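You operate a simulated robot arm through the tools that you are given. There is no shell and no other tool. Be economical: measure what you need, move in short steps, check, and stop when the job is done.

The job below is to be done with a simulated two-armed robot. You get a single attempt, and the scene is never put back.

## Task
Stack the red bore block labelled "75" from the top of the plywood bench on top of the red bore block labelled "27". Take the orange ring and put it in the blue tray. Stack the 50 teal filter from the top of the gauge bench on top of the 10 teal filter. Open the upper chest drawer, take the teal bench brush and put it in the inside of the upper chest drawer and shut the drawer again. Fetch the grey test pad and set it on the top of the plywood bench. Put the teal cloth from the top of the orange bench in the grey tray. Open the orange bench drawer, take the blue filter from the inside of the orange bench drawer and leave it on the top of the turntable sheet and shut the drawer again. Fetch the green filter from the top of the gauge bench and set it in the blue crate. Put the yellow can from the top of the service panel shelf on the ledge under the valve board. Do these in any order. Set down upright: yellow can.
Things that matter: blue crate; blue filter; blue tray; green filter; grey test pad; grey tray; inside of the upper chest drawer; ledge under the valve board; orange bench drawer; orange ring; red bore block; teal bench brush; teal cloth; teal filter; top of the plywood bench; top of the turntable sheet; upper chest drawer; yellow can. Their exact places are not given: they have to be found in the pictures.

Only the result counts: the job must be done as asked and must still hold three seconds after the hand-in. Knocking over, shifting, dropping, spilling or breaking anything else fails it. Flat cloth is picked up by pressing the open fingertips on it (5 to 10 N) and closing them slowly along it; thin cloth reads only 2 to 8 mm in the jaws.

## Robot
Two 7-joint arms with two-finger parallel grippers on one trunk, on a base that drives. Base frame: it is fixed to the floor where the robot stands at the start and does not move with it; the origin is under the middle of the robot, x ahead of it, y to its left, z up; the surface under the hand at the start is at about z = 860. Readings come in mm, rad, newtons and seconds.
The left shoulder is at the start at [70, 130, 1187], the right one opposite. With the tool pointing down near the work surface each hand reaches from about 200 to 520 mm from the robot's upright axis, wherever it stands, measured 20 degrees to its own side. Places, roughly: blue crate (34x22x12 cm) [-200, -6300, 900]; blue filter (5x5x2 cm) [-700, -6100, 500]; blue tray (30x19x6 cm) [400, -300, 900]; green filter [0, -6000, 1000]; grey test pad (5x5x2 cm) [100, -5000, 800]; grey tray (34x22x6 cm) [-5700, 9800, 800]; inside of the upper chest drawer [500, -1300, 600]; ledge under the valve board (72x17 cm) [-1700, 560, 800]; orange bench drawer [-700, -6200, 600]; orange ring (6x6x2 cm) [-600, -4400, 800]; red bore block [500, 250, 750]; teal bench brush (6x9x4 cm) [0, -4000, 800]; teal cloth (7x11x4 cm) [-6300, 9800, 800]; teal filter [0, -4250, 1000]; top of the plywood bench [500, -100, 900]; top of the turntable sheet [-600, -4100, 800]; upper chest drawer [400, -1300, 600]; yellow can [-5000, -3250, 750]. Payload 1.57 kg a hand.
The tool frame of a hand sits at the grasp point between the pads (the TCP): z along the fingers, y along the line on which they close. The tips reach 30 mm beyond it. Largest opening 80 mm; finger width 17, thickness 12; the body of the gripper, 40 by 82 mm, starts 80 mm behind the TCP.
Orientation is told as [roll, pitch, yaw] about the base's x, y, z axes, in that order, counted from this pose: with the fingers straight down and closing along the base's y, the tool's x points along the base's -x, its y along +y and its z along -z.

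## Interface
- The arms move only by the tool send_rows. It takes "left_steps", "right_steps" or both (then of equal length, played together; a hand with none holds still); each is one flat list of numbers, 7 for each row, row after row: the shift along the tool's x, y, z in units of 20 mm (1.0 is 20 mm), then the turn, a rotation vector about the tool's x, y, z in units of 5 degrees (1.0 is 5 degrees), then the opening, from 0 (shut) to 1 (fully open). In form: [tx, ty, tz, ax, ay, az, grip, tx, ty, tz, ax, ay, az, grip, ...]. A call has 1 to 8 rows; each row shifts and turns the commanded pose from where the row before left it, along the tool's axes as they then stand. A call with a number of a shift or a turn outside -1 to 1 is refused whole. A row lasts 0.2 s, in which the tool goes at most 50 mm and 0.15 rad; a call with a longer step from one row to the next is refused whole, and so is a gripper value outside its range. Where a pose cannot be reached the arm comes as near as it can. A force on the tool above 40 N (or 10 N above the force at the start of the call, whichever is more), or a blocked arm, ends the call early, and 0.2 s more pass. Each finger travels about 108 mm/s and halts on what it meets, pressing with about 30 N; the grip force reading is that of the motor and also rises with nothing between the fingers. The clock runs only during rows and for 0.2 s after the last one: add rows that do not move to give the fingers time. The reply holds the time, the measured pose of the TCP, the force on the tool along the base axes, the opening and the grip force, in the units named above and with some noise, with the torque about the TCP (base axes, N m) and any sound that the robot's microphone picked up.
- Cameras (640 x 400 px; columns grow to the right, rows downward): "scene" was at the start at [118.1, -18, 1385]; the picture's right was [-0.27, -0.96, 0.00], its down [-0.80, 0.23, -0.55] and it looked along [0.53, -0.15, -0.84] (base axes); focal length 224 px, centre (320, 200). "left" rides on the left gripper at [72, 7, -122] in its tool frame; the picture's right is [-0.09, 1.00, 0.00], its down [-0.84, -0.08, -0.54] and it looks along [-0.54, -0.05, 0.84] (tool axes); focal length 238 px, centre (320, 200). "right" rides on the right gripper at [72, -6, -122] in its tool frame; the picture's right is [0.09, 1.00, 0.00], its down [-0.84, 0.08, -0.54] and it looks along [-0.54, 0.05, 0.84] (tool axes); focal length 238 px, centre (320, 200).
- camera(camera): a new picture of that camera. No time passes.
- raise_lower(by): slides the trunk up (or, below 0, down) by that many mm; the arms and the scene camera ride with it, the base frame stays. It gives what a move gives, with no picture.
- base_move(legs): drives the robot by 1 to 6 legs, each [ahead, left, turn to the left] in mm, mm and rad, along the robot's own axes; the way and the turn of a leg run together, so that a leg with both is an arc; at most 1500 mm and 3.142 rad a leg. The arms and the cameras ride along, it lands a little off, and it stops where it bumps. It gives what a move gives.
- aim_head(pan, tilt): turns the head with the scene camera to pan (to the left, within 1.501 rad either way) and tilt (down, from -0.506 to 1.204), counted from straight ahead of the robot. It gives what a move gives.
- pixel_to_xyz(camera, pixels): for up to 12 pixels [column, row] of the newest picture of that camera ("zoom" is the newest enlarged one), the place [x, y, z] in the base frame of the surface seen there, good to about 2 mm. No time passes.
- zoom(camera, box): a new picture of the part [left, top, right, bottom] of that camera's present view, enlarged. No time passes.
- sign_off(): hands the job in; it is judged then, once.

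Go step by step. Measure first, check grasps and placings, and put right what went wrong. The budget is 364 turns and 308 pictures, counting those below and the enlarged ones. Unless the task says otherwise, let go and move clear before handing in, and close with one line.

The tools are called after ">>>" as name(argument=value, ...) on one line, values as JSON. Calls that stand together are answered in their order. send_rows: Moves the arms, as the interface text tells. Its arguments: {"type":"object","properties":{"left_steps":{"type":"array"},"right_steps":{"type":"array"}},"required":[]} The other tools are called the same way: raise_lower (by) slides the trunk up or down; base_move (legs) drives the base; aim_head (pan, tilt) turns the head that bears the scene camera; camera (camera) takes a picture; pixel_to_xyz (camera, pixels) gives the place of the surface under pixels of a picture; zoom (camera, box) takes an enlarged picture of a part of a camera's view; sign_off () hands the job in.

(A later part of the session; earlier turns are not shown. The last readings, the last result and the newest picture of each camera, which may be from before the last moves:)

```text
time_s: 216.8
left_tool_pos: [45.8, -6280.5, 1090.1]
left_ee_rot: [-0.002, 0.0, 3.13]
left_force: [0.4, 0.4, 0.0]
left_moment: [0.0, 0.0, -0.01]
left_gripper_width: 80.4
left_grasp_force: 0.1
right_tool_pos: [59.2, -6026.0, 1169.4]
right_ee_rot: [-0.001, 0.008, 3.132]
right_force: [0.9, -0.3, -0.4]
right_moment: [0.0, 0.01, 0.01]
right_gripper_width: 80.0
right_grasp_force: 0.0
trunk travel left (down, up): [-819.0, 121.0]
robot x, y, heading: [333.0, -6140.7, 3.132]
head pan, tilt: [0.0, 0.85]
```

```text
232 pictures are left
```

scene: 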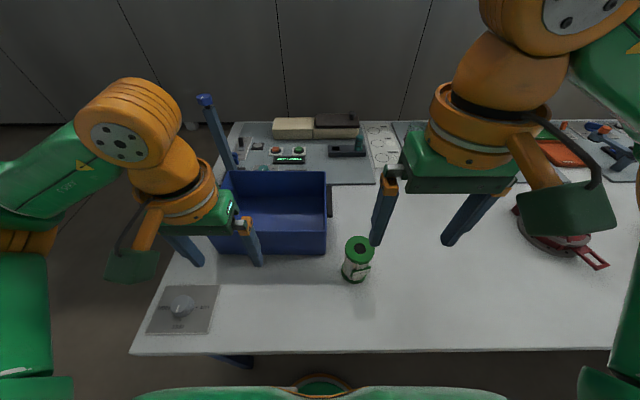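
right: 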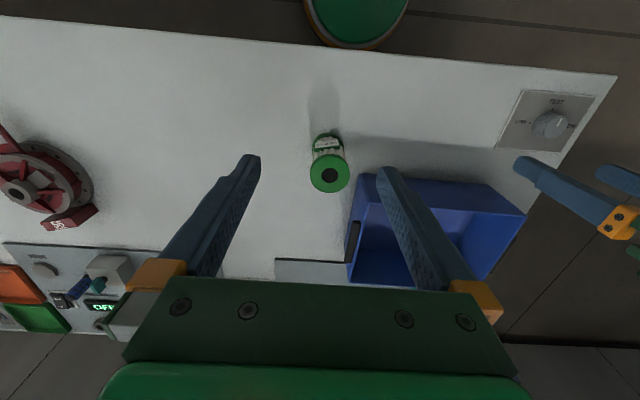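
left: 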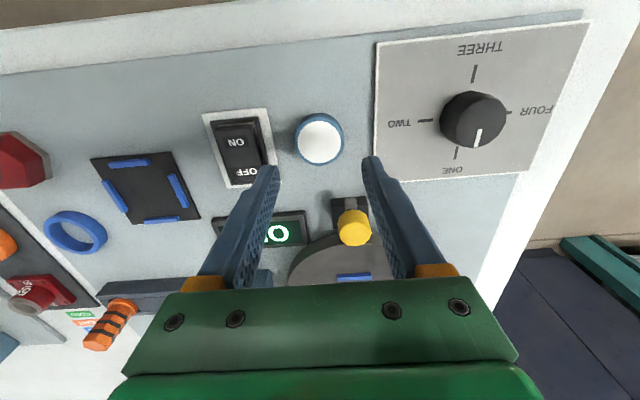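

Green filter at scene (357,255), blue crate at (285,210). I measure both.

>>> zoom(camera="scene", box=[210, 150, 400, 290])

>>> pixel_to_xyz(camera="scene", pixels=[[358, 243], [345, 248], [372, 246], [357, 238], [354, 279], [327, 172], [326, 225], [230, 172], [290, 198], [270, 215], [327, 250], [223, 250]])

>>> pixel_to_xyz(camera="right", pixels=[[330, 174], [311, 175], [348, 173], [330, 192], [330, 157], [325, 137], [358, 178], [520, 215], [420, 240], [462, 195]])

```text
2.86 times, centred on (305, 220) of scene
```

zoom: 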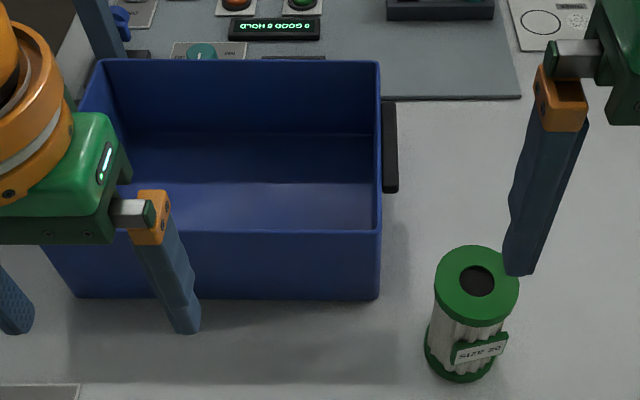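

```text
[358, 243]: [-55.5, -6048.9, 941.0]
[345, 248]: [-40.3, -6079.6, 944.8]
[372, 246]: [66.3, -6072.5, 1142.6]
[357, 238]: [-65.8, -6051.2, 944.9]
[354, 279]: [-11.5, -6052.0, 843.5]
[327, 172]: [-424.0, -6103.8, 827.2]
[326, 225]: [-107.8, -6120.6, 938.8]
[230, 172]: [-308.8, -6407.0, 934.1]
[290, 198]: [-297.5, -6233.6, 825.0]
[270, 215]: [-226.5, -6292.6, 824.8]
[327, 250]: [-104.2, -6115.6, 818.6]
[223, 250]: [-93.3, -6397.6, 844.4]
```

```text
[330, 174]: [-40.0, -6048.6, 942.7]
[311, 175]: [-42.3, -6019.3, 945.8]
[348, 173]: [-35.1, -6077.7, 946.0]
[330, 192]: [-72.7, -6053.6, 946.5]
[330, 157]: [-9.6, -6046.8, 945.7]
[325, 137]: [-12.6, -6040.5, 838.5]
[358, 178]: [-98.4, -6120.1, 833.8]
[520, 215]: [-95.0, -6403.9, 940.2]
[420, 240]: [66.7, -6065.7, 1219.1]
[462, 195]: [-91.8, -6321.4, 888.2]
```

The green filter's cap is centred at (-41,-6048.5), top 946. The crate's inside spans x -105…-300, y -6125…-6400. I bring the right hand above the filter.

>>> send_rows(right_steps=[-0.63, 0.14, 0.9, 0, 0, 0, 1, -0.63, 0.14, 0.9, 0, 0, 0, 1, -0.63, 0.14, 0.9, 0, 0, 0, 1, -0.63, 0.14, 0.9, 0, 0, 0, 1, -0.63, 0.14, 0.9, 0, 0, 0, 1, -0.63, 0.14, 0.9, 0, 0, 0, 1, -0.63, 0.14, 0.9, 0, 0, 0, 1, -0.63, 0.14, 0.9, 0, 0, 0, 1])

>>> send_rows(right_steps=[0, 0, 0, 0, 0, 0, 1])

>>> camera(camera="right")

```text
time_s: 218.6
left_tool_pos: [46.5, -6280.4, 1090.1]
left_ee_rot: [-0.001, 0.001, 3.13]
left_force: [0.3, 0.5, -0.5]
left_moment: [0.03, 0.0, 0.01]
left_gripper_width: 80.1
left_grasp_force: 0.0
right_tool_pos: [-42.9, -6047.5, 1024.3]
right_ee_rot: [-0.001, 0.007, 3.132]
right_force: [-0.1, 0.4, -0.2]
right_moment: [0.02, -0.03, 0.01]
right_gripper_width: 79.8
right_grasp_force: 0.0
trunk travel left (down, up): [-819.0, 121.0]
robot x, y, heading: [333.7, -6143.3, 3.135]
head pan, tilt: [0.0, 0.85]
```

```text
time_s: 219.0
left_tool_pos: [47.0, -6280.4, 1090.0]
left_ee_rot: [-0.002, -0.001, 3.131]
left_force: [0.2, 0.7, -0.1]
left_moment: [0.01, -0.02, 0.0]
left_gripper_width: 79.9
left_grasp_force: 0.1
right_tool_pos: [-42.9, -6048.4, 1024.5]
right_ee_rot: [-0.001, 0.008, 3.13]
right_force: [-0.7, 0.3, -0.3]
right_moment: [0.0, -0.01, 0.01]
right_gripper_width: 80.2
right_grasp_force: 0.1
trunk travel left (down, up): [-819.0, 121.0]
robot x, y, heading: [335.5, -6143.3, 3.129]
head pan, tilt: [0.0, 0.85]
```

```text
230 pictures are left
```

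right: 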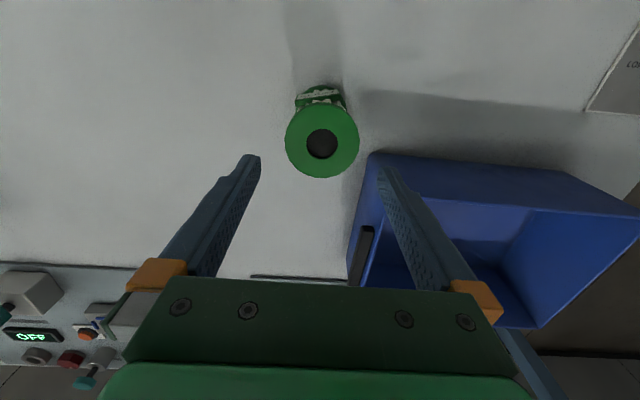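

Well centred. I descend 89 mm and grip the cap.

>>> send_rows(right_steps=[0, 0, 1, 0, 0, 0, 1, 0, 0, 1, 0, 0, 0, 1, 0, 0, 1, 0, 0, 0, 1, 0, 0, 1, 0, 0, 0, 1, 0, 0, 0.45, 0, 0, 0, 1, 0, 0, 0, 0, 0, 0, 1])

>>> camera(camera="right")

```text
time_s: 220.4
left_tool_pos: [46.2, -6280.6, 1088.9]
left_ee_rot: [-0.002, 0.001, 3.129]
left_force: [-0.1, -0.2, -0.7]
left_moment: [-0.02, 0.02, 0.01]
left_gripper_width: 80.0
left_grasp_force: 0.2
right_tool_pos: [-40.0, -6046.2, 936.2]
right_ee_rot: [-0.001, 0.009, 3.131]
right_force: [-0.2, -0.3, -1.1]
right_moment: [0.01, -0.01, -0.02]
right_gripper_width: 80.1
right_grasp_force: 0.0
trunk travel left (down, up): [-819.0, 121.0]
robot x, y, heading: [336.9, -6143.5, 3.134]
head pan, tilt: [0.0, 0.85]
```

```text
229 pictures are left
```

right: 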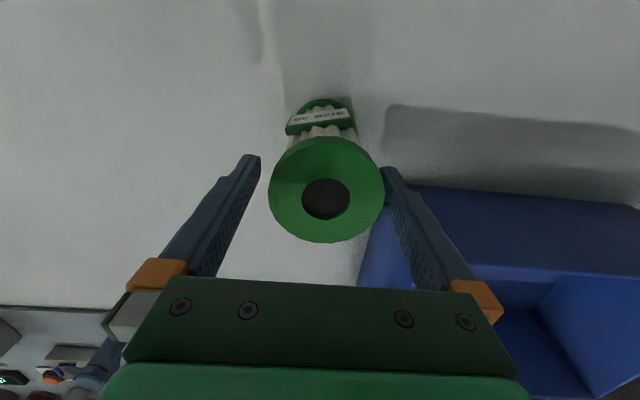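

The cap is about 3 mm off centre. I nudge and close.

>>> send_rows(right_steps=[0, 0.12, 0, 0, 0, 0, 1, 0, 0, 0, 0, 0, 0, 0.85, 0, 0, 0, 0, 0, 0, 0.7, 0, 0, 0, 0, 0, 0, 0.3, 0, 0, 0, 0, 0, 0, 0, 0, 0, 0, 0, 0, 0, 0])

>>> send_rows(right_steps=[0, 0, -0.5, 0, 0, 0, 0, 0, 0, -1, 0, 0, 0, 0, 0, 0, -1, 0, 0, 0, 0, 0, 0, -1, 0, 0, 0, 0, 0, 0, -1, 0, 0, 0, 0, 0, 0, -1, 0, 0, 0, 0, 0, 0, -1, 0, 0, 0, 0, 0, 0, -0.7, 0, 0, 0, 0])

>>> camera(camera="right")

>>> camera(camera="scene")

```text
time_s: 221.8
left_tool_pos: [46.1, -6280.7, 1089.7]
left_ee_rot: [-0.001, -0.001, 3.128]
left_force: [0.2, -0.2, 0.3]
left_moment: [-0.01, 0.03, 0.01]
left_gripper_width: 80.2
left_grasp_force: 0.0
right_tool_pos: [-40.8, -6048.8, 936.2]
right_ee_rot: [-0.003, 0.009, 3.13]
right_force: [-0.6, -0.4, 0.4]
right_moment: [-0.02, 0.04, 0.01]
right_gripper_width: 63.7
right_grasp_force: 29.8
trunk travel left (down, up): [-819.0, 121.0]
robot x, y, heading: [335.5, -6144.9, 3.13]
head pan, tilt: [0.0, 0.85]
```

```text
time_s: 223.6
left_tool_pos: [45.9, -6281.4, 1089.7]
left_ee_rot: [-0.003, -0.001, 3.128]
left_force: [-0.4, -0.2, -0.6]
left_moment: [0.01, 0.01, 0.01]
left_gripper_width: 79.8
left_grasp_force: 0.0
right_tool_pos: [-40.1, -6050.6, 1076.5]
right_ee_rot: [-0.001, 0.009, 3.13]
right_force: [-0.8, 0.5, -2.4]
right_moment: [-0.03, -0.02, 0.01]
right_gripper_width: 63.7
right_grasp_force: 30.0
trunk travel left (down, up): [-819.0, 121.0]
robot x, y, heading: [335.7, -6139.9, 3.128]
head pan, tilt: [0.0, 0.85]
```

```text
228 pictures are left
```

right: 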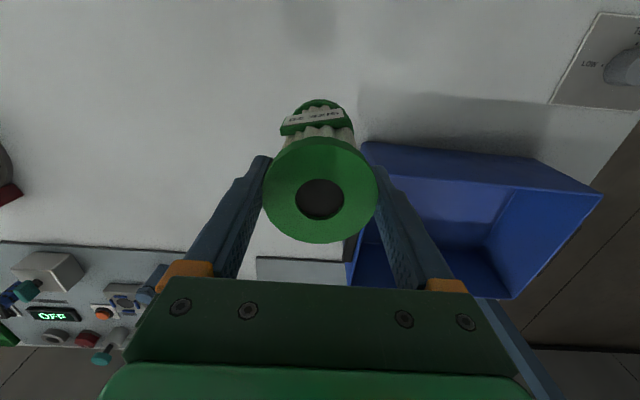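

```text
227 pictures are left
```

scene: 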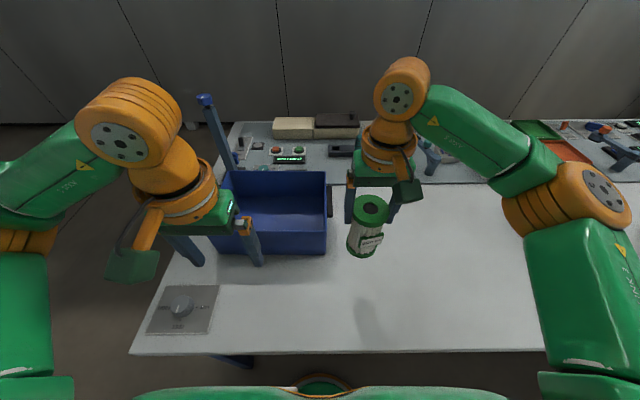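

Held securely, with the bottom above the crate's rim. I strafe 130 mm left and 25 ahead, then reach over the crate.

>>> base_move(legs=[[25, 130, 0.01]])

>>> send_rows(right_steps=[-0.9, 0, -0.2, 0, 0, 0, 0, -0.9, 0, -0.2, 0, 0, 0, 0, -0.9, 0, 0, 0, 0, 0, 0, -0.9, 0, 0, 0, 0, 0, 0, -0.9, 0, 0, 0, 0, 0, 0, 0, 0, 0, 0, 0, 0, 0])

>>> camera(camera="right")

>>> camera(camera="scene")

```text
time_s: 224.9
left_tool_pos: [21.4, -6406.3, 1090.6]
left_ee_rot: [0.001, -0.002, 3.139]
left_force: [0.0, 0.3, 0.0]
left_moment: [-0.03, -0.01, 0.02]
left_gripper_width: 79.9
left_grasp_force: 0.1
right_tool_pos: [-67.6, -6175.9, 1077.2]
right_ee_rot: [0.003, 0.008, 3.141]
right_force: [-0.2, -0.2, -1.8]
right_moment: [-0.05, 0.0, 0.01]
right_gripper_width: 63.8
right_grasp_force: 30.1
trunk travel left (down, up): [-819.0, 121.0]
robot x, y, heading: [307.7, -6269.0, 3.144]
head pan, tilt: [0.0, 0.85]
```

```text
time_s: 226.3
left_tool_pos: [21.0, -6409.2, 1089.5]
left_ee_rot: [-0.001, 0.001, 3.138]
left_force: [1.2, -0.2, 0.0]
left_moment: [0.04, 0.0, 0.04]
left_gripper_width: 79.9
left_grasp_force: 0.0
right_tool_pos: [-153.2, -6178.7, 1084.3]
right_ee_rot: [-0.003, 0.01, -3.14]
right_force: [-0.2, -1.5, -1.3]
right_moment: [-0.01, -0.01, 0.03]
right_gripper_width: 63.8
right_grasp_force: 30.0
trunk travel left (down, up): [-819.0, 121.0]
robot x, y, heading: [307.9, -6266.6, 3.142]
head pan, tilt: [0.0, 0.85]
```

```text
226 pictures are left
```

right: 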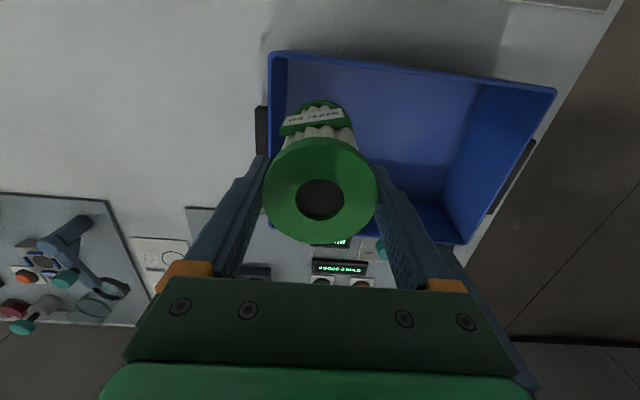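

```text
225 pictures are left
```

scene: 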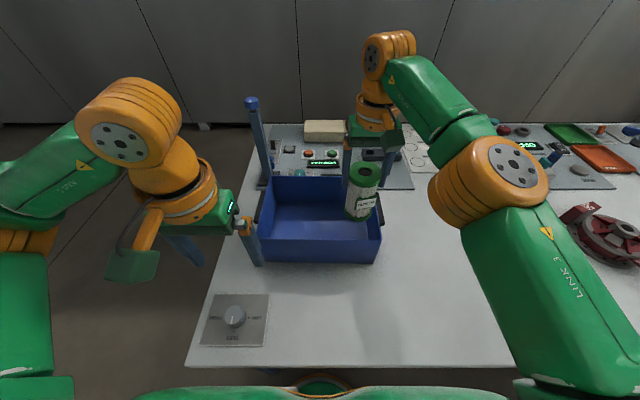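

I shift 25 mm toward the crate's middle and 8 mm farther, then descend.

>>> send_rows(right_steps=[-0.4, 0.6, 0, 0, 0, 0, 0, 0, 0.65, 0, 0, 0, 0, 0, 0, 0, 1, 0, 0, 0, 0, 0, 0, 1, 0, 0, 0, 0, 0, 0, 1, 0, 0, 0, 0, 0, 0, 1, 0, 0, 0, 0, 0, 0, 0, 0, 0, 0, 0])

>>> camera(camera="right")

>>> zoom(camera="scene", box=[240, 120, 440, 270])

```text
time_s: 227.9
left_tool_pos: [22.1, -6408.7, 1088.6]
left_ee_rot: [0.0, 0.0, 3.141]
left_force: [0.1, 1.2, 0.0]
left_moment: [-0.03, -0.02, -0.04]
left_gripper_width: 80.1
left_grasp_force: 0.0
right_tool_pos: [-163.0, -6202.0, 1002.3]
right_ee_rot: [-0.002, 0.01, 3.141]
right_force: [0.5, -0.2, -1.8]
right_moment: [-0.01, 0.01, 0.02]
right_gripper_width: 63.5
right_grasp_force: 30.3
right hand out of reach, approached as far as the arm can: row 1, 2, 3, 4
trunk travel left (down, up): [-819.0, 121.0]
robot x, y, heading: [308.9, -6268.9, 3.139]
head pan, tilt: [0.0, 0.85]
```

```text
224 pictures are left
```

right: 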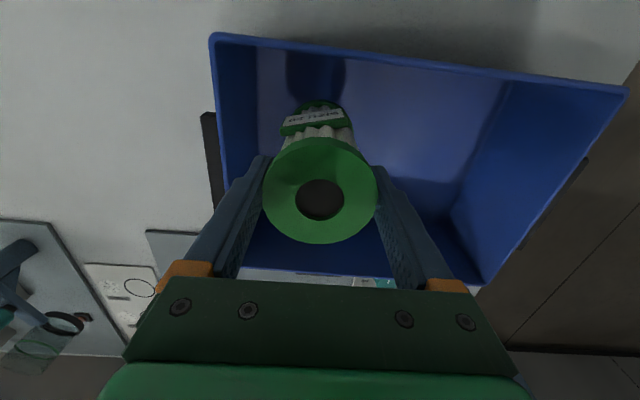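

```text
2.67 times, centred on (340, 195) of scene
```

zoom: 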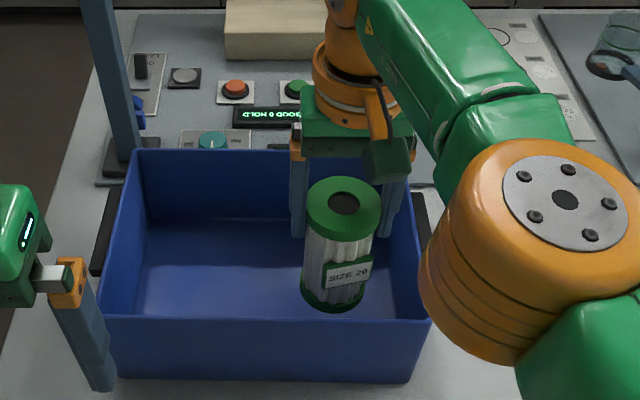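

The filter is within the crate. I lower it to the floor of the crate.

>>> send_rows(right_steps=[0, 0, 1, 0, 0, 0, 0, 0, 0, 1, 0, 0, 0, 0, 0, 0, 0.7, 0, 0, 0, 0, 0, 0, 0.2, 0, 0, 0, 0, 0, 0, 0, 0, 0, 0, 0])

```text
time_s: 229.1
left_tool_pos: [22.0, -6408.5, 1089.4]
left_ee_rot: [-0.001, 0.0, 3.141]
left_force: [0.4, 1.0, 0.3]
left_moment: [0.01, -0.02, -0.03]
left_gripper_width: 80.0
left_grasp_force: 0.1
right_tool_pos: [-164.4, -6201.8, 942.6]
right_ee_rot: [-0.001, 0.012, 3.141]
right_force: [-0.2, -0.3, -2.4]
right_moment: [0.03, 0.02, 0.0]
right_gripper_width: 63.4
right_grasp_force: 29.5
right hand out of reach, approached as far as the arm can: row 1
trunk travel left (down, up): [-819.0, 121.0]
robot x, y, heading: [309.7, -6267.6, 3.144]
head pan, tilt: [0.0, 0.85]
```

>>> send_rows(right_steps=[0, 0, 0.1, 0, 0, 0, 0, 0, 0, 0.1, 0, 0, 0, 0, 0, 0, 0, 0, 0, 0, 0])

```text
time_s: 229.9
left_tool_pos: [23.4, -6408.8, 1090.7]
left_ee_rot: [-0.002, -0.002, 3.141]
left_force: [0.6, 0.3, 0.0]
left_moment: [-0.01, 0.0, 0.03]
left_gripper_width: 79.7
left_grasp_force: 0.0
right_tool_pos: [-162.7, -6200.6, 941.0]
right_ee_rot: [-0.002, 0.006, 3.14]
right_force: [-4.1, -0.6, 12.2]
right_moment: [-0.19, 0.29, -0.09]
right_gripper_width: 63.5
right_grasp_force: 29.5
trunk travel left (down, up): [-819.0, 121.0]
robot x, y, heading: [307.9, -6265.0, 3.141]
head pan, tilt: [0.0, 0.85]
```

Contact with the floor of the crate. I release and lift clear.

>>> send_rows(right_steps=[0, 0, 0, 0, 0, 0, 0.85, 0, 0, 0, 0, 0, 0, 1, 0, 0, 0, 0, 0, 0, 1, 0, 0, -0.5, 0, 0, 0, 1, 0, 0, -1, 0, 0, 0, 1, 0, 0, -1, 0, 0, 0, 1, 0, 0, -1, 0, 0, 0, 1, 0, 0, -1, 0, 0, 0, 1])

>>> send_rows(right_steps=[0, 0, -1, 0, 0, 0, 1, 0, 0, -1, 0, 0, 0, 1, 1, 0, -1, 0, 0, 0, 1, 1, 0, -1, 0, 0, 0, 1, 1, 0, -1, 0, 0, 0, 1, 1, 0, 0, 0, 0, 0, 1, 1, 0, 0, 0, 0, 0, 1, 1, 0, 0, 0, 0, 0, 1])

>>> camera(camera="scene")

```text
time_s: 231.7
left_tool_pos: [22.6, -6408.6, 1089.3]
left_ee_rot: [-0.001, 0.001, 3.142]
left_force: [-0.3, 0.3, -0.2]
left_moment: [0.01, 0.0, -0.02]
left_gripper_width: 80.2
left_grasp_force: 0.0
right_tool_pos: [-161.7, -6199.6, 1031.8]
right_ee_rot: [-0.002, 0.009, 3.14]
right_force: [-0.7, 0.1, -1.0]
right_moment: [0.02, -0.02, 0.02]
right_gripper_width: 80.0
right_grasp_force: 0.0
right hand out of reach, approached as far as the arm can: row 8
trunk travel left (down, up): [-819.0, 121.0]
robot x, y, heading: [309.4, -6270.1, 3.139]
head pan, tilt: [0.0, 0.85]
```

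```text
time_s: 233.5
left_tool_pos: [23.9, -6408.8, 1090.2]
left_ee_rot: [-0.002, 0.001, 3.14]
left_force: [0.3, 0.4, 0.3]
left_moment: [0.0, -0.02, 0.0]
left_gripper_width: 79.8
left_grasp_force: 0.1
right_tool_pos: [-35.0, -6196.6, 1130.8]
right_ee_rot: [0.0, 0.009, 3.14]
right_force: [0.9, 0.5, 0.0]
right_moment: [0.0, -0.02, -0.02]
right_gripper_width: 79.9
right_grasp_force: 0.0
right hand out of reach, approached as far as the arm can: row 2
trunk travel left (down, up): [-819.0, 121.0]
robot x, y, heading: [310.8, -6270.4, 3.138]
head pan, tilt: [0.0, 0.85]
```

```text
222 pictures are left
```

scene: 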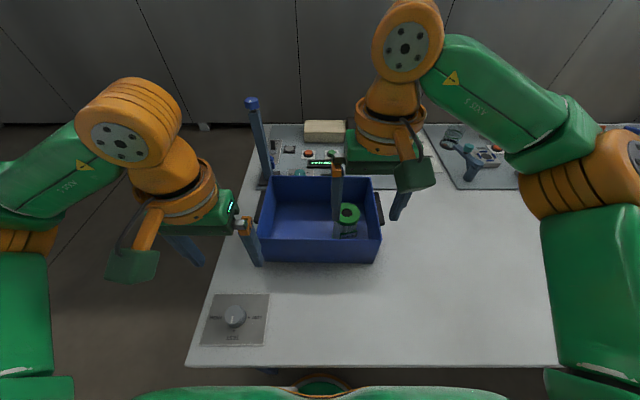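

The green filter stands in the crate. I strafe right to y≈-4270 for the teal filters.

>>> send_rows(right_steps=[1, 0, 0, 0, 0, 0, 1, 1, 0, 0, 0, 0, 0, 1, 1, 0, 0, 0, 0, 0, 1])

>>> base_move(legs=[[-20, 0, 0], [0, -1000, 0], [0, -980, 0]])

>>> camera(camera="scene")

>>> camera(camera="right")

>>> camera(camera="left")

```text
time_s: 234.3
left_tool_pos: [23.3, -6408.5, 1090.1]
left_ee_rot: [-0.002, -0.001, 3.141]
left_force: [0.2, 0.4, -0.3]
left_moment: [0.01, -0.01, 0.03]
left_gripper_width: 80.3
left_grasp_force: 0.0
right_tool_pos: [25.9, -6196.8, 1132.0]
right_ee_rot: [0.0, 0.01, 3.138]
right_force: [-0.8, 0.6, 0.2]
right_moment: [0.0, 0.0, 0.02]
right_gripper_width: 80.2
right_grasp_force: 0.0
trunk travel left (down, up): [-819.0, 121.0]
robot x, y, heading: [308.7, -6270.4, 3.145]
head pan, tilt: [0.0, 0.85]
```

```text
time_s: 244.8
left_tool_pos: [57.6, -4383.6, 1088.1]
left_ee_rot: [-0.002, -0.001, 3.131]
left_force: [-0.2, 0.1, -0.1]
left_moment: [0.0, -0.03, -0.01]
left_gripper_width: 80.0
left_grasp_force: 0.1
right_tool_pos: [62.9, -4172.2, 1132.4]
right_ee_rot: [-0.002, 0.008, 3.133]
right_force: [-0.2, -1.0, 0.0]
right_moment: [0.01, 0.01, 0.01]
right_gripper_width: 80.4
right_grasp_force: 0.1
trunk travel left (down, up): [-819.0, 121.0]
robot x, y, heading: [345.7, -4245.5, 3.13]
head pan, tilt: [0.0, 0.85]
```

```text
221 pictures are left
```

scene: 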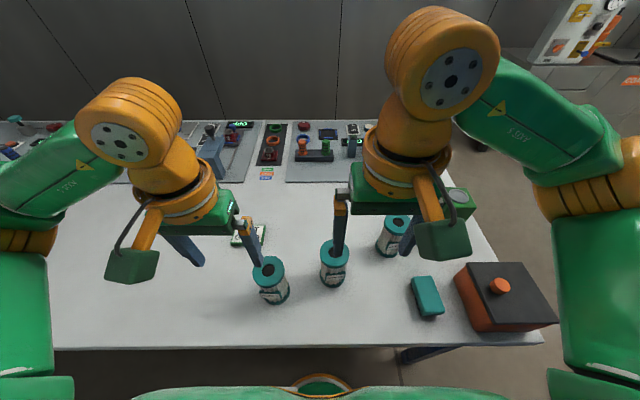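

```text
220 pictures are left
```

right: 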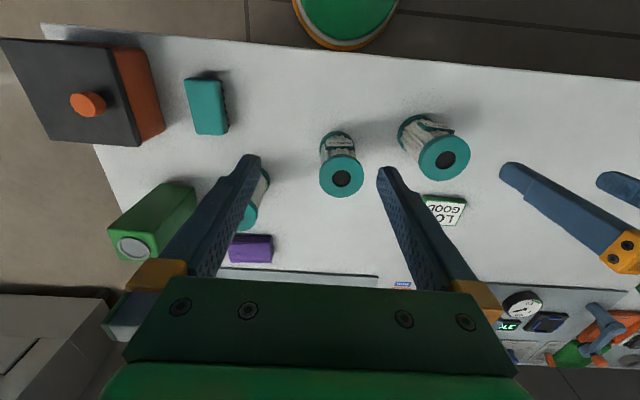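

```text
219 pictures are left
```

left: 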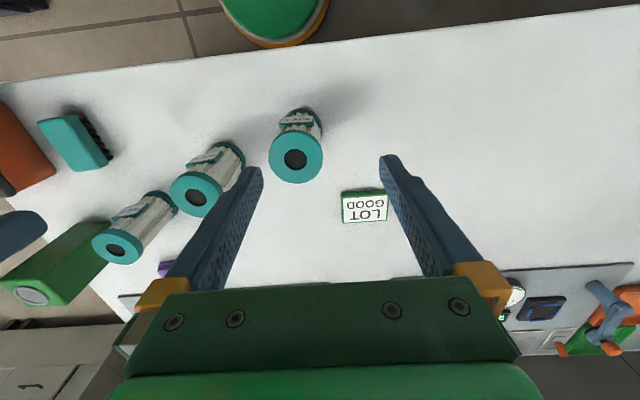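

Three teal filters. I zoom to read their labels.

>>> zoom(camera="scene", box=[240, 200, 430, 320])

>>> zoom(camera="left", box=[80, 90, 350, 280])

>>> zoom(camera="right", box=[230, 100, 490, 240])

```text
3.33 times, centred on (335, 260) of scene
```

zoom: 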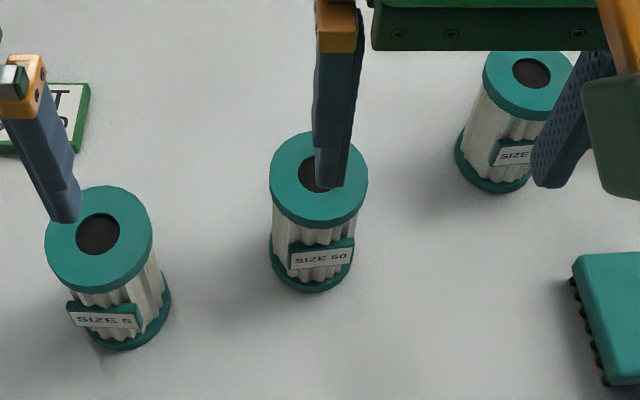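

```text
2.11 times, centred on (215, 185) of left
```

zoom: 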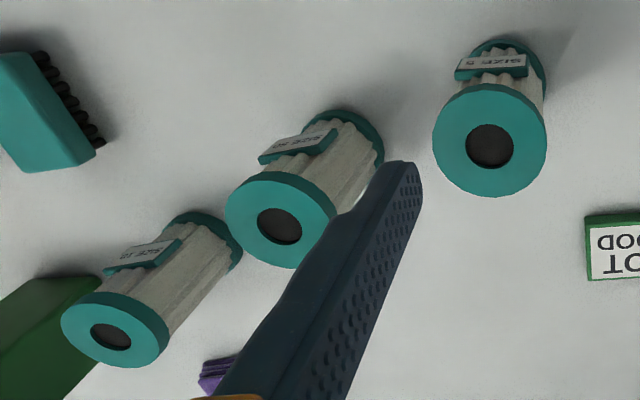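

```text
2.46 times, centred on (360, 170) of right
```

zoom: 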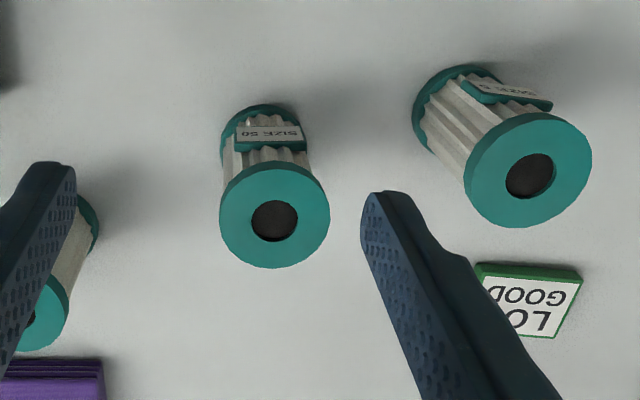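

The middle one is "SIZE 50", the near-left one "SIZE 5", the third reads like "SIZE 10". I zoom tighter on the third and measure the caps.

>>> zoom(camera="left", box=[85, 170, 195, 270])

>>> pixel_to_xyz(camera="left", pixels=[[93, 247], [143, 245], [118, 231], [117, 262], [171, 190], [220, 192], [197, 173], [190, 215], [105, 240], [185, 192]])

>>> pixel_to_xyz(camera="right", pixels=[[321, 178], [363, 178], [342, 195], [342, 161], [335, 135], [395, 200]])

```text
4.00 times, centred on (140, 220) of left
```

zoom: 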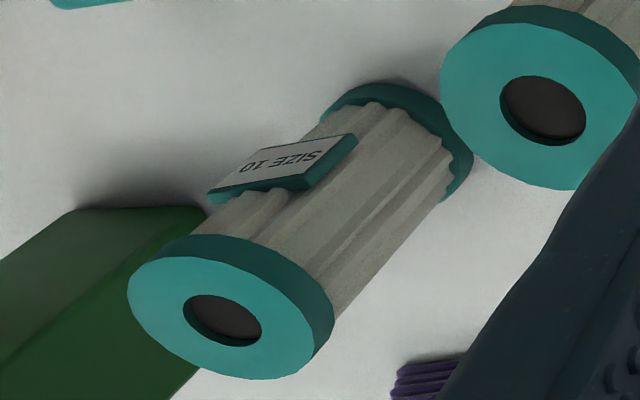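

```text
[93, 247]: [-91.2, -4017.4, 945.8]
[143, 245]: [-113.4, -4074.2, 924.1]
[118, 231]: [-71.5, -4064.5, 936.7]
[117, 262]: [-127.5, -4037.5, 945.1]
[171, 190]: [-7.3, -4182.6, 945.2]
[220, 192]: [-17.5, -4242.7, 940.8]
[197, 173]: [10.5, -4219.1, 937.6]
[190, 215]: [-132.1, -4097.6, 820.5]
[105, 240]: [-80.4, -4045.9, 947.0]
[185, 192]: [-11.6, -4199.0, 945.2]
```

```text
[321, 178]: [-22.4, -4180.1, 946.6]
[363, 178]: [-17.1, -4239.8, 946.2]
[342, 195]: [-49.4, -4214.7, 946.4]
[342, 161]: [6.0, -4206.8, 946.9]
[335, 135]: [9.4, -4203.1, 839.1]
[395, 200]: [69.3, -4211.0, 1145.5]
```

"SIZE 10" is confirmed. The 50's cap centre is at (-21.7,-4210), and I bring the right hand above it.

>>> send_rows(right_steps=[-0.6, 0.27, 0.8, 0, 0, 0, 1, -0.6, 0.27, 0.8, 0, 0, 0, 1, -0.6, 0.27, 0.8, 0, 0, 0, 1, -0.6, 0.27, 0.8, 0, 0, 0, 1, -0.6, 0.27, 0.8, 0, 0, 0, 1, -0.6, 0.27, 0.8, 0, 0, 0, 1, -0.6, 0.27, 0.8, 0, 0, 0, 1, 0, 0, 0, 0, 0, 0, 1])

>>> camera(camera="right")

```text
time_s: 246.6
left_tool_pos: [58.5, -4382.6, 1089.4]
left_ee_rot: [-0.001, 0.0, 3.131]
left_force: [0.3, -0.3, -1.2]
left_moment: [-0.01, -0.01, -0.01]
left_gripper_width: 80.2
left_grasp_force: 0.1
right_tool_pos: [-20.6, -4206.8, 1019.6]
right_ee_rot: [-0.001, 0.008, 3.133]
right_force: [-0.3, 0.5, 0.4]
right_moment: [0.01, -0.03, 0.01]
right_gripper_width: 80.0
right_grasp_force: 0.0
trunk travel left (down, up): [-819.0, 121.0]
robot x, y, heading: [348.1, -4248.2, 3.131]
head pan, tilt: [0.0, 0.85]
```

```text
214 pictures are left
```

right: 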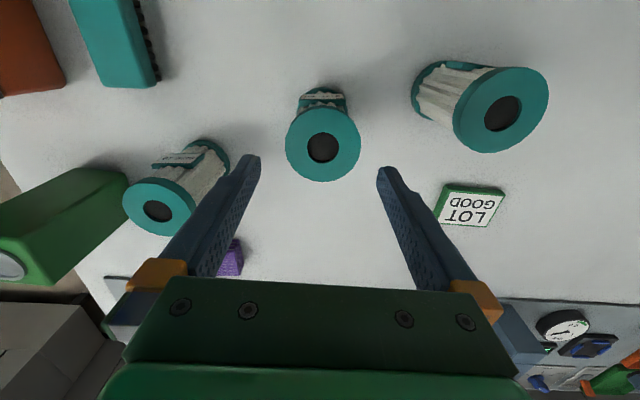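

>>> pixel_to_xyz(camera="right", pixels=[[125, 205], [195, 205], [155, 183], [160, 232], [135, 190], [185, 225], [287, 145], [359, 145], [323, 110], [323, 180]])

```text
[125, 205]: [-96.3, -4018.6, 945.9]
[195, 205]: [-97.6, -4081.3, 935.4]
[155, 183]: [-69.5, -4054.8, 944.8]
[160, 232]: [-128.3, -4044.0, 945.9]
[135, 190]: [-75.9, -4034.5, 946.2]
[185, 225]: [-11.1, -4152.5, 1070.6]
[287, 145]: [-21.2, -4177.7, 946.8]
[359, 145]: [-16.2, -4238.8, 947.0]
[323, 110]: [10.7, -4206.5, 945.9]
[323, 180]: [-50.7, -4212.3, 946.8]
```

The 50's centre is at (-20,-4208.5), the 10's at (-99,-4050). I descend and grip the 50's cap.

>>> send_rows(right_steps=[0, 0.08, 1, 0, 0, 0, 1, 0, 0, 1, 0, 0, 0, 1, 0, 0, 1, 0, 0, 0, 1, 0, 0, 1, 0, 0, 0, 1, 0, 0, 0.2, 0, 0, 0, 1, 0, 0, 0, 0, 0, 0, 0.9, 0, 0, 0, 0, 0, 0, 0.6, 0, 0, 0, 0, 0, 0, 0])

>>> send_rows(right_steps=[0, 0, 0, 0, 0, 0, 0, 0, 0, 0, 0, 0, 0, 0])

>>> camera(camera="right")

```text
time_s: 248.4
left_tool_pos: [58.0, -4383.0, 1090.0]
left_ee_rot: [-0.003, 0.0, 3.13]
left_force: [-0.3, 0.6, 0.1]
left_moment: [-0.01, 0.02, 0.04]
left_gripper_width: 80.0
left_grasp_force: 0.1
right_tool_pos: [-17.7, -4209.3, 934.8]
right_ee_rot: [-0.001, 0.008, 3.133]
right_force: [0.1, 0.2, 0.5]
right_moment: [-0.05, 0.0, 0.0]
right_gripper_width: 64.5
right_grasp_force: 30.2
trunk travel left (down, up): [-819.0, 121.0]
robot x, y, heading: [350.6, -4244.0, 3.132]
head pan, tilt: [0.0, 0.85]
```

```text
time_s: 249.0
left_tool_pos: [58.5, -4382.5, 1090.1]
left_ee_rot: [-0.001, 0.001, 3.13]
left_force: [-0.3, 0.9, -0.1]
left_moment: [0.0, -0.03, -0.01]
left_gripper_width: 80.0
left_grasp_force: 0.1
right_tool_pos: [-18.3, -4210.3, 934.8]
right_ee_rot: [0.0, 0.009, 3.132]
right_force: [-0.6, 0.6, -0.2]
right_moment: [-0.03, -0.02, 0.0]
right_gripper_width: 65.0
right_grasp_force: 29.5
trunk travel left (down, up): [-819.0, 121.0]
robot x, y, heading: [344.7, -4243.3, 3.136]
head pan, tilt: [0.0, 0.85]
```

```text
213 pictures are left
```

right: 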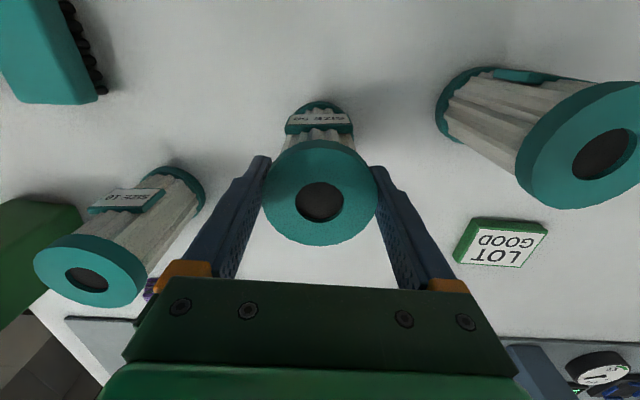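

Gripped at 65 mm. I lift it 160 mm plus 30 mm by the trunk, so that its bottom clears the other filter.

>>> send_rows(right_steps=[0, 0, -1, 0, 0, 0, 0, 0, 0, -1, 0, 0, 0, 0, 0, 0, -1, 0, 0, 0, 0, 0, 0, -1, 0, 0, 0, 0, 0, 0, -1, 0, 0, 0, 0, 0, 0, -1, 0, 0, 0, 0, 0, 0, -1, 0, 0, 0, 0, 0, 0, -1, 0, 0, 0, 0])

>>> raise_lower(by=40)

>>> send_rows(right_steps=[-0.5, -1, 0, 0, 0, 0, 0, -0.5, -1, 0, 0, 0, 0, 0, -0.5, -1, 0, 0, 0, 0, 0, -0.5, -1, 0, 0, 0, 0, 0, -0.5, -1, 0, 0, 0, 0, 0, -0.5, -1, 0, 0, 0, 0, 0, -0.5, -1, 0, 0, 0, 0, 0, -0.5, -0.9, 0, 0, 0, 0, 0])

>>> send_rows(right_steps=[0, 0, 0, 0, 0, 0, 0, 0, 0, 0, 0, 0, 0, 0])

>>> camera(camera="right")

>>> camera(camera="scene")

```text
time_s: 250.8
left_tool_pos: [57.8, -4382.9, 1089.0]
left_ee_rot: [-0.001, 0.0, 3.132]
left_force: [0.1, -0.1, -0.4]
left_moment: [-0.04, -0.01, -0.01]
left_gripper_width: 80.0
left_grasp_force: 0.1
right_tool_pos: [-20.5, -4209.5, 1095.5]
right_ee_rot: [-0.002, 0.012, 3.132]
right_force: [0.7, -1.1, -1.7]
right_moment: [0.02, -0.01, 0.01]
right_gripper_width: 64.9
right_grasp_force: 29.7
trunk travel left (down, up): [-819.0, 121.0]
robot x, y, heading: [346.7, -4246.2, 3.132]
head pan, tilt: [0.0, 0.85]
```

```text
time_s: 251.6
left_tool_pos: [57.7, -4383.4, 1130.0]
left_ee_rot: [-0.003, 0.0, 3.131]
left_force: [-0.1, -0.1, -0.3]
left_moment: [0.01, 0.0, 0.01]
left_gripper_width: 79.8
left_grasp_force: 0.1
right_tool_pos: [-21.0, -4208.4, 1135.7]
right_ee_rot: [-0.002, 0.011, 3.134]
right_force: [-0.4, 0.1, -3.1]
right_moment: [0.02, -0.01, -0.01]
right_gripper_width: 64.8
right_grasp_force: 30.2
trunk travel left (down, up): [-859.0, 81.0]
robot x, y, heading: [345.9, -4248.4, 3.135]
head pan, tilt: [0.0, 0.85]
```

```text
time_s: 253.4
left_tool_pos: [57.0, -4382.3, 1130.2]
left_ee_rot: [0.0, 0.0, 3.131]
left_force: [0.8, 0.7, -0.3]
left_moment: [0.01, 0.0, 0.02]
left_gripper_width: 80.2
left_grasp_force: 0.1
right_tool_pos: [-99.6, -4049.2, 1133.0]
right_ee_rot: [-0.001, 0.012, 3.133]
right_force: [-0.4, -0.4, -2.0]
right_moment: [-0.02, -0.01, -0.01]
right_gripper_width: 65.1
right_grasp_force: 29.4
trunk travel left (down, up): [-859.0, 81.0]
robot x, y, heading: [346.6, -4247.9, 3.133]
head pan, tilt: [0.0, 0.85]
```

```text
time_s: 254.0
left_tool_pos: [57.2, -4382.5, 1129.0]
left_ee_rot: [-0.002, 0.0, 3.132]
left_force: [0.3, 0.2, 0.2]
left_moment: [-0.02, 0.01, -0.01]
left_gripper_width: 80.0
left_grasp_force: 0.0
right_tool_pos: [-98.3, -4050.3, 1133.6]
right_ee_rot: [-0.003, 0.01, 3.132]
right_force: [-0.4, 0.5, -1.7]
right_moment: [-0.01, 0.02, -0.04]
right_gripper_width: 64.9
right_grasp_force: 29.7
trunk travel left (down, up): [-859.0, 81.0]
robot x, y, heading: [342.7, -4243.5, 3.134]
head pan, tilt: [0.0, 0.85]
```

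```text
212 pictures are left
```

right: 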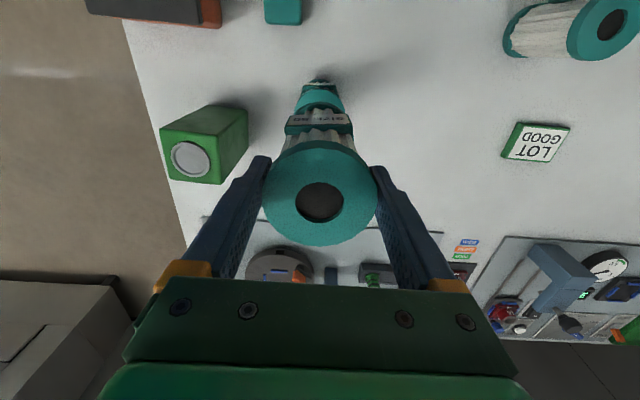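

```text
211 pictures are left
```

scene: 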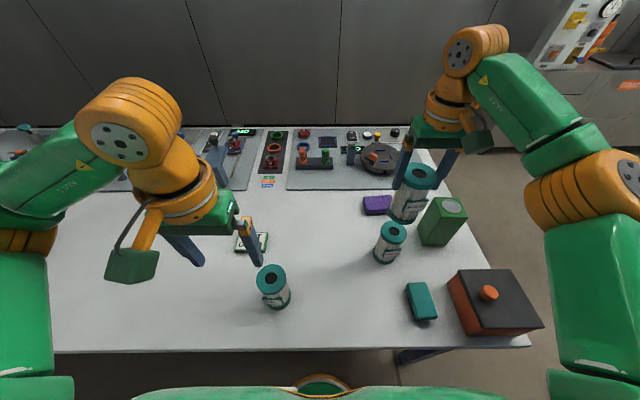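

I check the alignment with a scene zoom and points on the lower cap and held filter.

>>> zoom(camera="scene", box=[350, 150, 470, 280])

>>> pixel_to_xyz(camera="scene", pixels=[[377, 234], [406, 233], [390, 224], [395, 241], [405, 175], [437, 177], [422, 164], [422, 188]])

>>> pixel_to_xyz(camera="right", pixels=[[305, 100], [320, 92], [335, 100], [320, 100], [265, 195], [376, 195], [320, 240], [320, 145]])

```text
3.08 times, centred on (410, 215) of scene
```

zoom: 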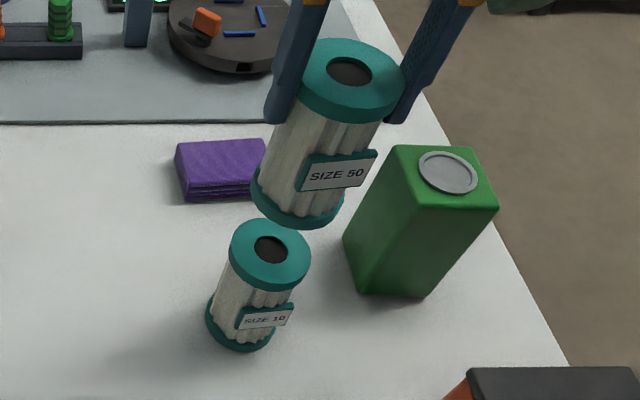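

```text
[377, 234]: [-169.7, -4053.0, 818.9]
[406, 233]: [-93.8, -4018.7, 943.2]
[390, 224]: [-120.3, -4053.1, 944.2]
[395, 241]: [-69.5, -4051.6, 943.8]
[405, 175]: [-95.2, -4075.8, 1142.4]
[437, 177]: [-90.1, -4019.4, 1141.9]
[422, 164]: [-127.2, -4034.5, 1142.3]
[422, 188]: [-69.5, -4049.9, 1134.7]
```

```text
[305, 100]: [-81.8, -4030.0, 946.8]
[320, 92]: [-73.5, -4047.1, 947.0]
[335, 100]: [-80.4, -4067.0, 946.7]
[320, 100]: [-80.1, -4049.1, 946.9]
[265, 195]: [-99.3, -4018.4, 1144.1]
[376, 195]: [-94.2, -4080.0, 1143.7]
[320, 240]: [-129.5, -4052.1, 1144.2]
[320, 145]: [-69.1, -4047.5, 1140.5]
```

The two are aligned within about 2 mm. The gap is about 69 mm, so I lower 60 mm, then go gently.

>>> send_rows(right_steps=[0, 0, 1, 0, 0, 0, 0, 0, 0, 1, 0, 0, 0, 0, 0, 0, 0.9, 0, 0, 0, 0, 0, 0, 0.3, 0, 0, 0, 0, 0, 0, 0, 0, 0, 0, 0])

>>> zoom(camera="scene", box=[350, 150, 470, 280])

>>> camera(camera="right")

```text
time_s: 255.2
left_tool_pos: [59.2, -4382.7, 1130.3]
left_ee_rot: [-0.002, 0.0, 3.133]
left_force: [0.5, -0.1, -0.3]
left_moment: [-0.03, -0.01, -0.01]
left_gripper_width: 79.7
left_grasp_force: 0.1
right_tool_pos: [-98.2, -4049.1, 1069.9]
right_ee_rot: [0.0, 0.009, 3.133]
right_force: [0.2, 0.2, -2.5]
right_moment: [0.02, -0.02, 0.0]
right_gripper_width: 64.6
right_grasp_force: 30.0
trunk travel left (down, up): [-859.0, 81.0]
robot x, y, heading: [346.2, -4244.4, 3.132]
head pan, tilt: [0.0, 0.85]
```

```text
3.08 times, centred on (410, 215) of scene
```

zoom: 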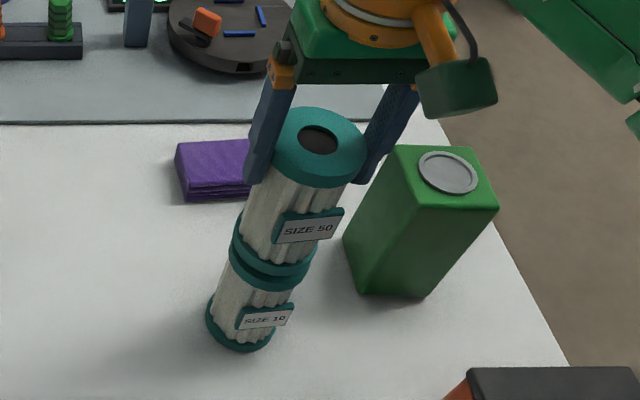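

```text
208 pictures are left
```

right: 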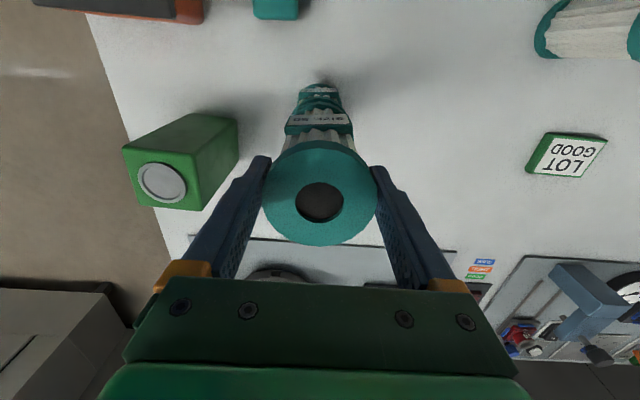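

Well aligned. I lower gently to contact.

>>> send_rows(right_steps=[0, 0, 0.15, 0, 0, 0, 0, 0, 0, 0.1, 0, 0, 0, 0, 0, 0, 0, 0, 0, 0, 0])

```text
time_s: 256.0
left_tool_pos: [57.6, -4382.2, 1129.6]
left_ee_rot: [0.0, 0.001, 3.131]
left_force: [-0.8, 0.0, 1.1]
left_moment: [0.0, 0.02, -0.01]
left_gripper_width: 79.9
left_grasp_force: 0.0
right_tool_pos: [-98.5, -4049.5, 1065.6]
right_ee_rot: [-0.001, 0.009, 3.132]
right_force: [0.7, -0.6, -2.2]
right_moment: [0.03, -0.02, 0.01]
right_gripper_width: 64.9
right_grasp_force: 30.3
trunk travel left (down, up): [-859.0, 81.0]
robot x, y, heading: [346.6, -4242.0, 3.137]
head pan, tilt: [0.0, 0.85]
```

>>> send_rows(right_steps=[0, 0, 0.08, 0, 0, 0, 0, 0, 0, 0.06, 0, 0, 0, 0, 0, 0, 0, 0, 0, 0, 0])

```text
time_s: 256.8
left_tool_pos: [55.7, -4382.5, 1131.0]
left_ee_rot: [-0.001, 0.002, 3.131]
left_force: [-0.2, -0.6, -0.5]
left_moment: [0.03, 0.02, -0.01]
left_gripper_width: 80.2
left_grasp_force: 0.0
right_tool_pos: [-99.5, -4049.7, 1062.0]
right_ee_rot: [-0.004, 0.01, 3.132]
right_force: [-0.1, 0.1, -2.3]
right_moment: [0.01, -0.01, -0.02]
right_gripper_width: 64.6
right_grasp_force: 30.2
trunk travel left (down, up): [-859.0, 81.0]
robot x, y, heading: [341.3, -4246.4, 3.131]
head pan, tilt: [0.0, 0.85]
```

>>> send_rows(right_steps=[0, 0, 0.06, 0, 0, 0, 0, 0, 0, 0.06, 0, 0, 0, 0, 0, 0, 0, 0, 0, 0, 0])

```text
time_s: 257.6
left_tool_pos: [57.5, -4383.7, 1129.4]
left_ee_rot: [-0.001, 0.002, 3.132]
left_force: [-0.7, 0.0, 0.3]
left_moment: [-0.01, 0.0, 0.02]
left_gripper_width: 80.0
left_grasp_force: 0.2
right_tool_pos: [-99.1, -4050.9, 1060.9]
right_ee_rot: [-0.001, 0.009, 3.131]
right_force: [-0.9, 0.4, 5.2]
right_moment: [-0.14, 0.08, -0.02]
right_gripper_width: 64.6
right_grasp_force: 30.4
trunk travel left (down, up): [-859.0, 81.0]
robot x, y, heading: [344.5, -4245.2, 3.134]
head pan, tilt: [0.0, 0.85]
```

Contact at z 1061. I open symmetrically and lift straight up.

>>> send_rows(right_steps=[0, 0, 0, 0, 0, 0, 0.85, 0, 0, 0, 0, 0, 0, 1, 0, 0, 0, 0, 0, 0, 1, 0, 0, -0.5, 0, 0, 0, 1, 0, 0, -1, 0, 0, 0, 1, 0, 0, -1, 0, 0, 0, 1, 0, 0, -1, 0, 0, 0, 1])

>>> camera(camera="scene")

>>> camera(camera="right")

```text
time_s: 259.2
left_tool_pos: [57.9, -4383.2, 1130.4]
left_ee_rot: [-0.001, -0.001, 3.13]
left_force: [0.3, -0.5, 0.1]
left_moment: [0.02, 0.03, 0.01]
left_gripper_width: 79.9
left_grasp_force: 0.0
right_tool_pos: [-98.1, -4048.9, 1129.5]
right_ee_rot: [-0.002, 0.009, 3.133]
right_force: [1.4, 0.2, -0.1]
right_moment: [0.0, 0.01, 0.0]
right_gripper_width: 80.0
right_grasp_force: 0.1
trunk travel left (down, up): [-859.0, 81.0]
robot x, y, heading: [343.9, -4246.1, 3.129]
head pan, tilt: [0.0, 0.85]
```

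```text
207 pictures are left
```

scene: 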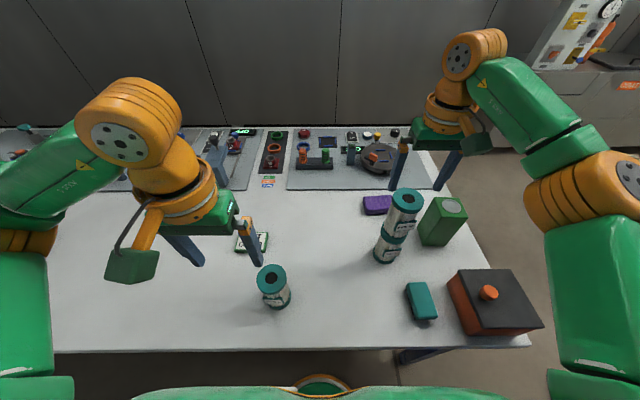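

```text
206 pictures are left
```

right: 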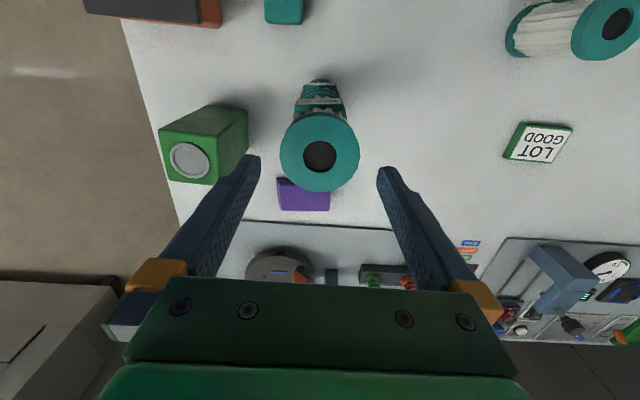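

The stack stands. Next is the teal brush, at scene (421,300). I measure it.

>>> zoom(camera="scene", box=[380, 260, 470, 340])

>>> pixel_to_xyz(camera="zoom", pixels=[[190, 180], [320, 170], [260, 395], [390, 375], [290, 280], [240, 410], [400, 400], [220, 320], [345, 280]])

>>> send_rows(right_steps=[0, 0, -1, 0, 0, 0, 1, 0, 0, -1, 0, 0, 0, 1, 0.8, -0.6, 0, 0, 0, 0, 1, 0.8, -0.6, 0, 0, 0, 0, 1, 0.8, -0.6, 0, 0, 0, 0, 1, 0.8, -0.6, 0, 0, 0, 0, 1, 0.8, -0.6, 0, 0, 0, 0, 1, 0.8, -0.6, 0, 0, 0, 0, 1])

>>> camera(camera="right")

```text
5.00 times, centred on (425, 300) of scene
```

zoom: 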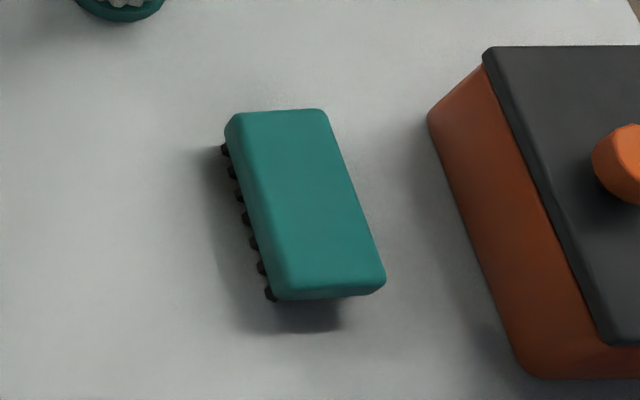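

```text
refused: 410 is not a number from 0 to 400
```

```text
time_s: 261.0
left_tool_pos: [58.2, -4382.1, 1131.0]
left_ee_rot: [0.001, -0.002, 3.131]
left_force: [-0.7, 0.5, 0.2]
left_moment: [-0.01, 0.0, 0.01]
left_gripper_width: 80.0
left_grasp_force: 0.1
right_tool_pos: [-0.8, -3979.7, 1171.0]
right_ee_rot: [0.002, 0.008, 3.131]
right_force: [-0.1, 0.1, -0.1]
right_moment: [0.01, 0.0, -0.01]
right_gripper_width: 79.8
right_grasp_force: 0.1
trunk travel left (down, up): [-859.0, 81.0]
robot x, y, heading: [342.9, -4246.0, 3.129]
head pan, tilt: [0.0, 0.85]
```

```text
204 pictures are left
```

right: 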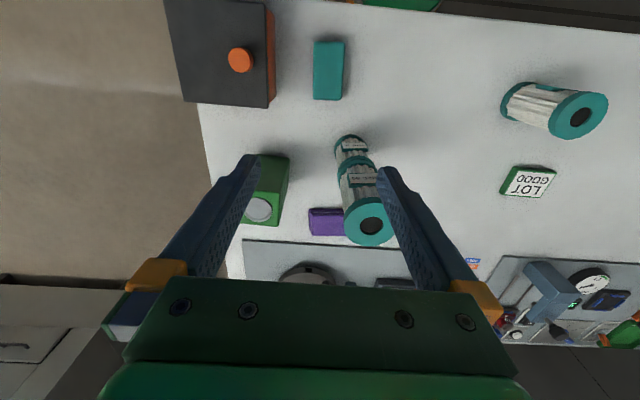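

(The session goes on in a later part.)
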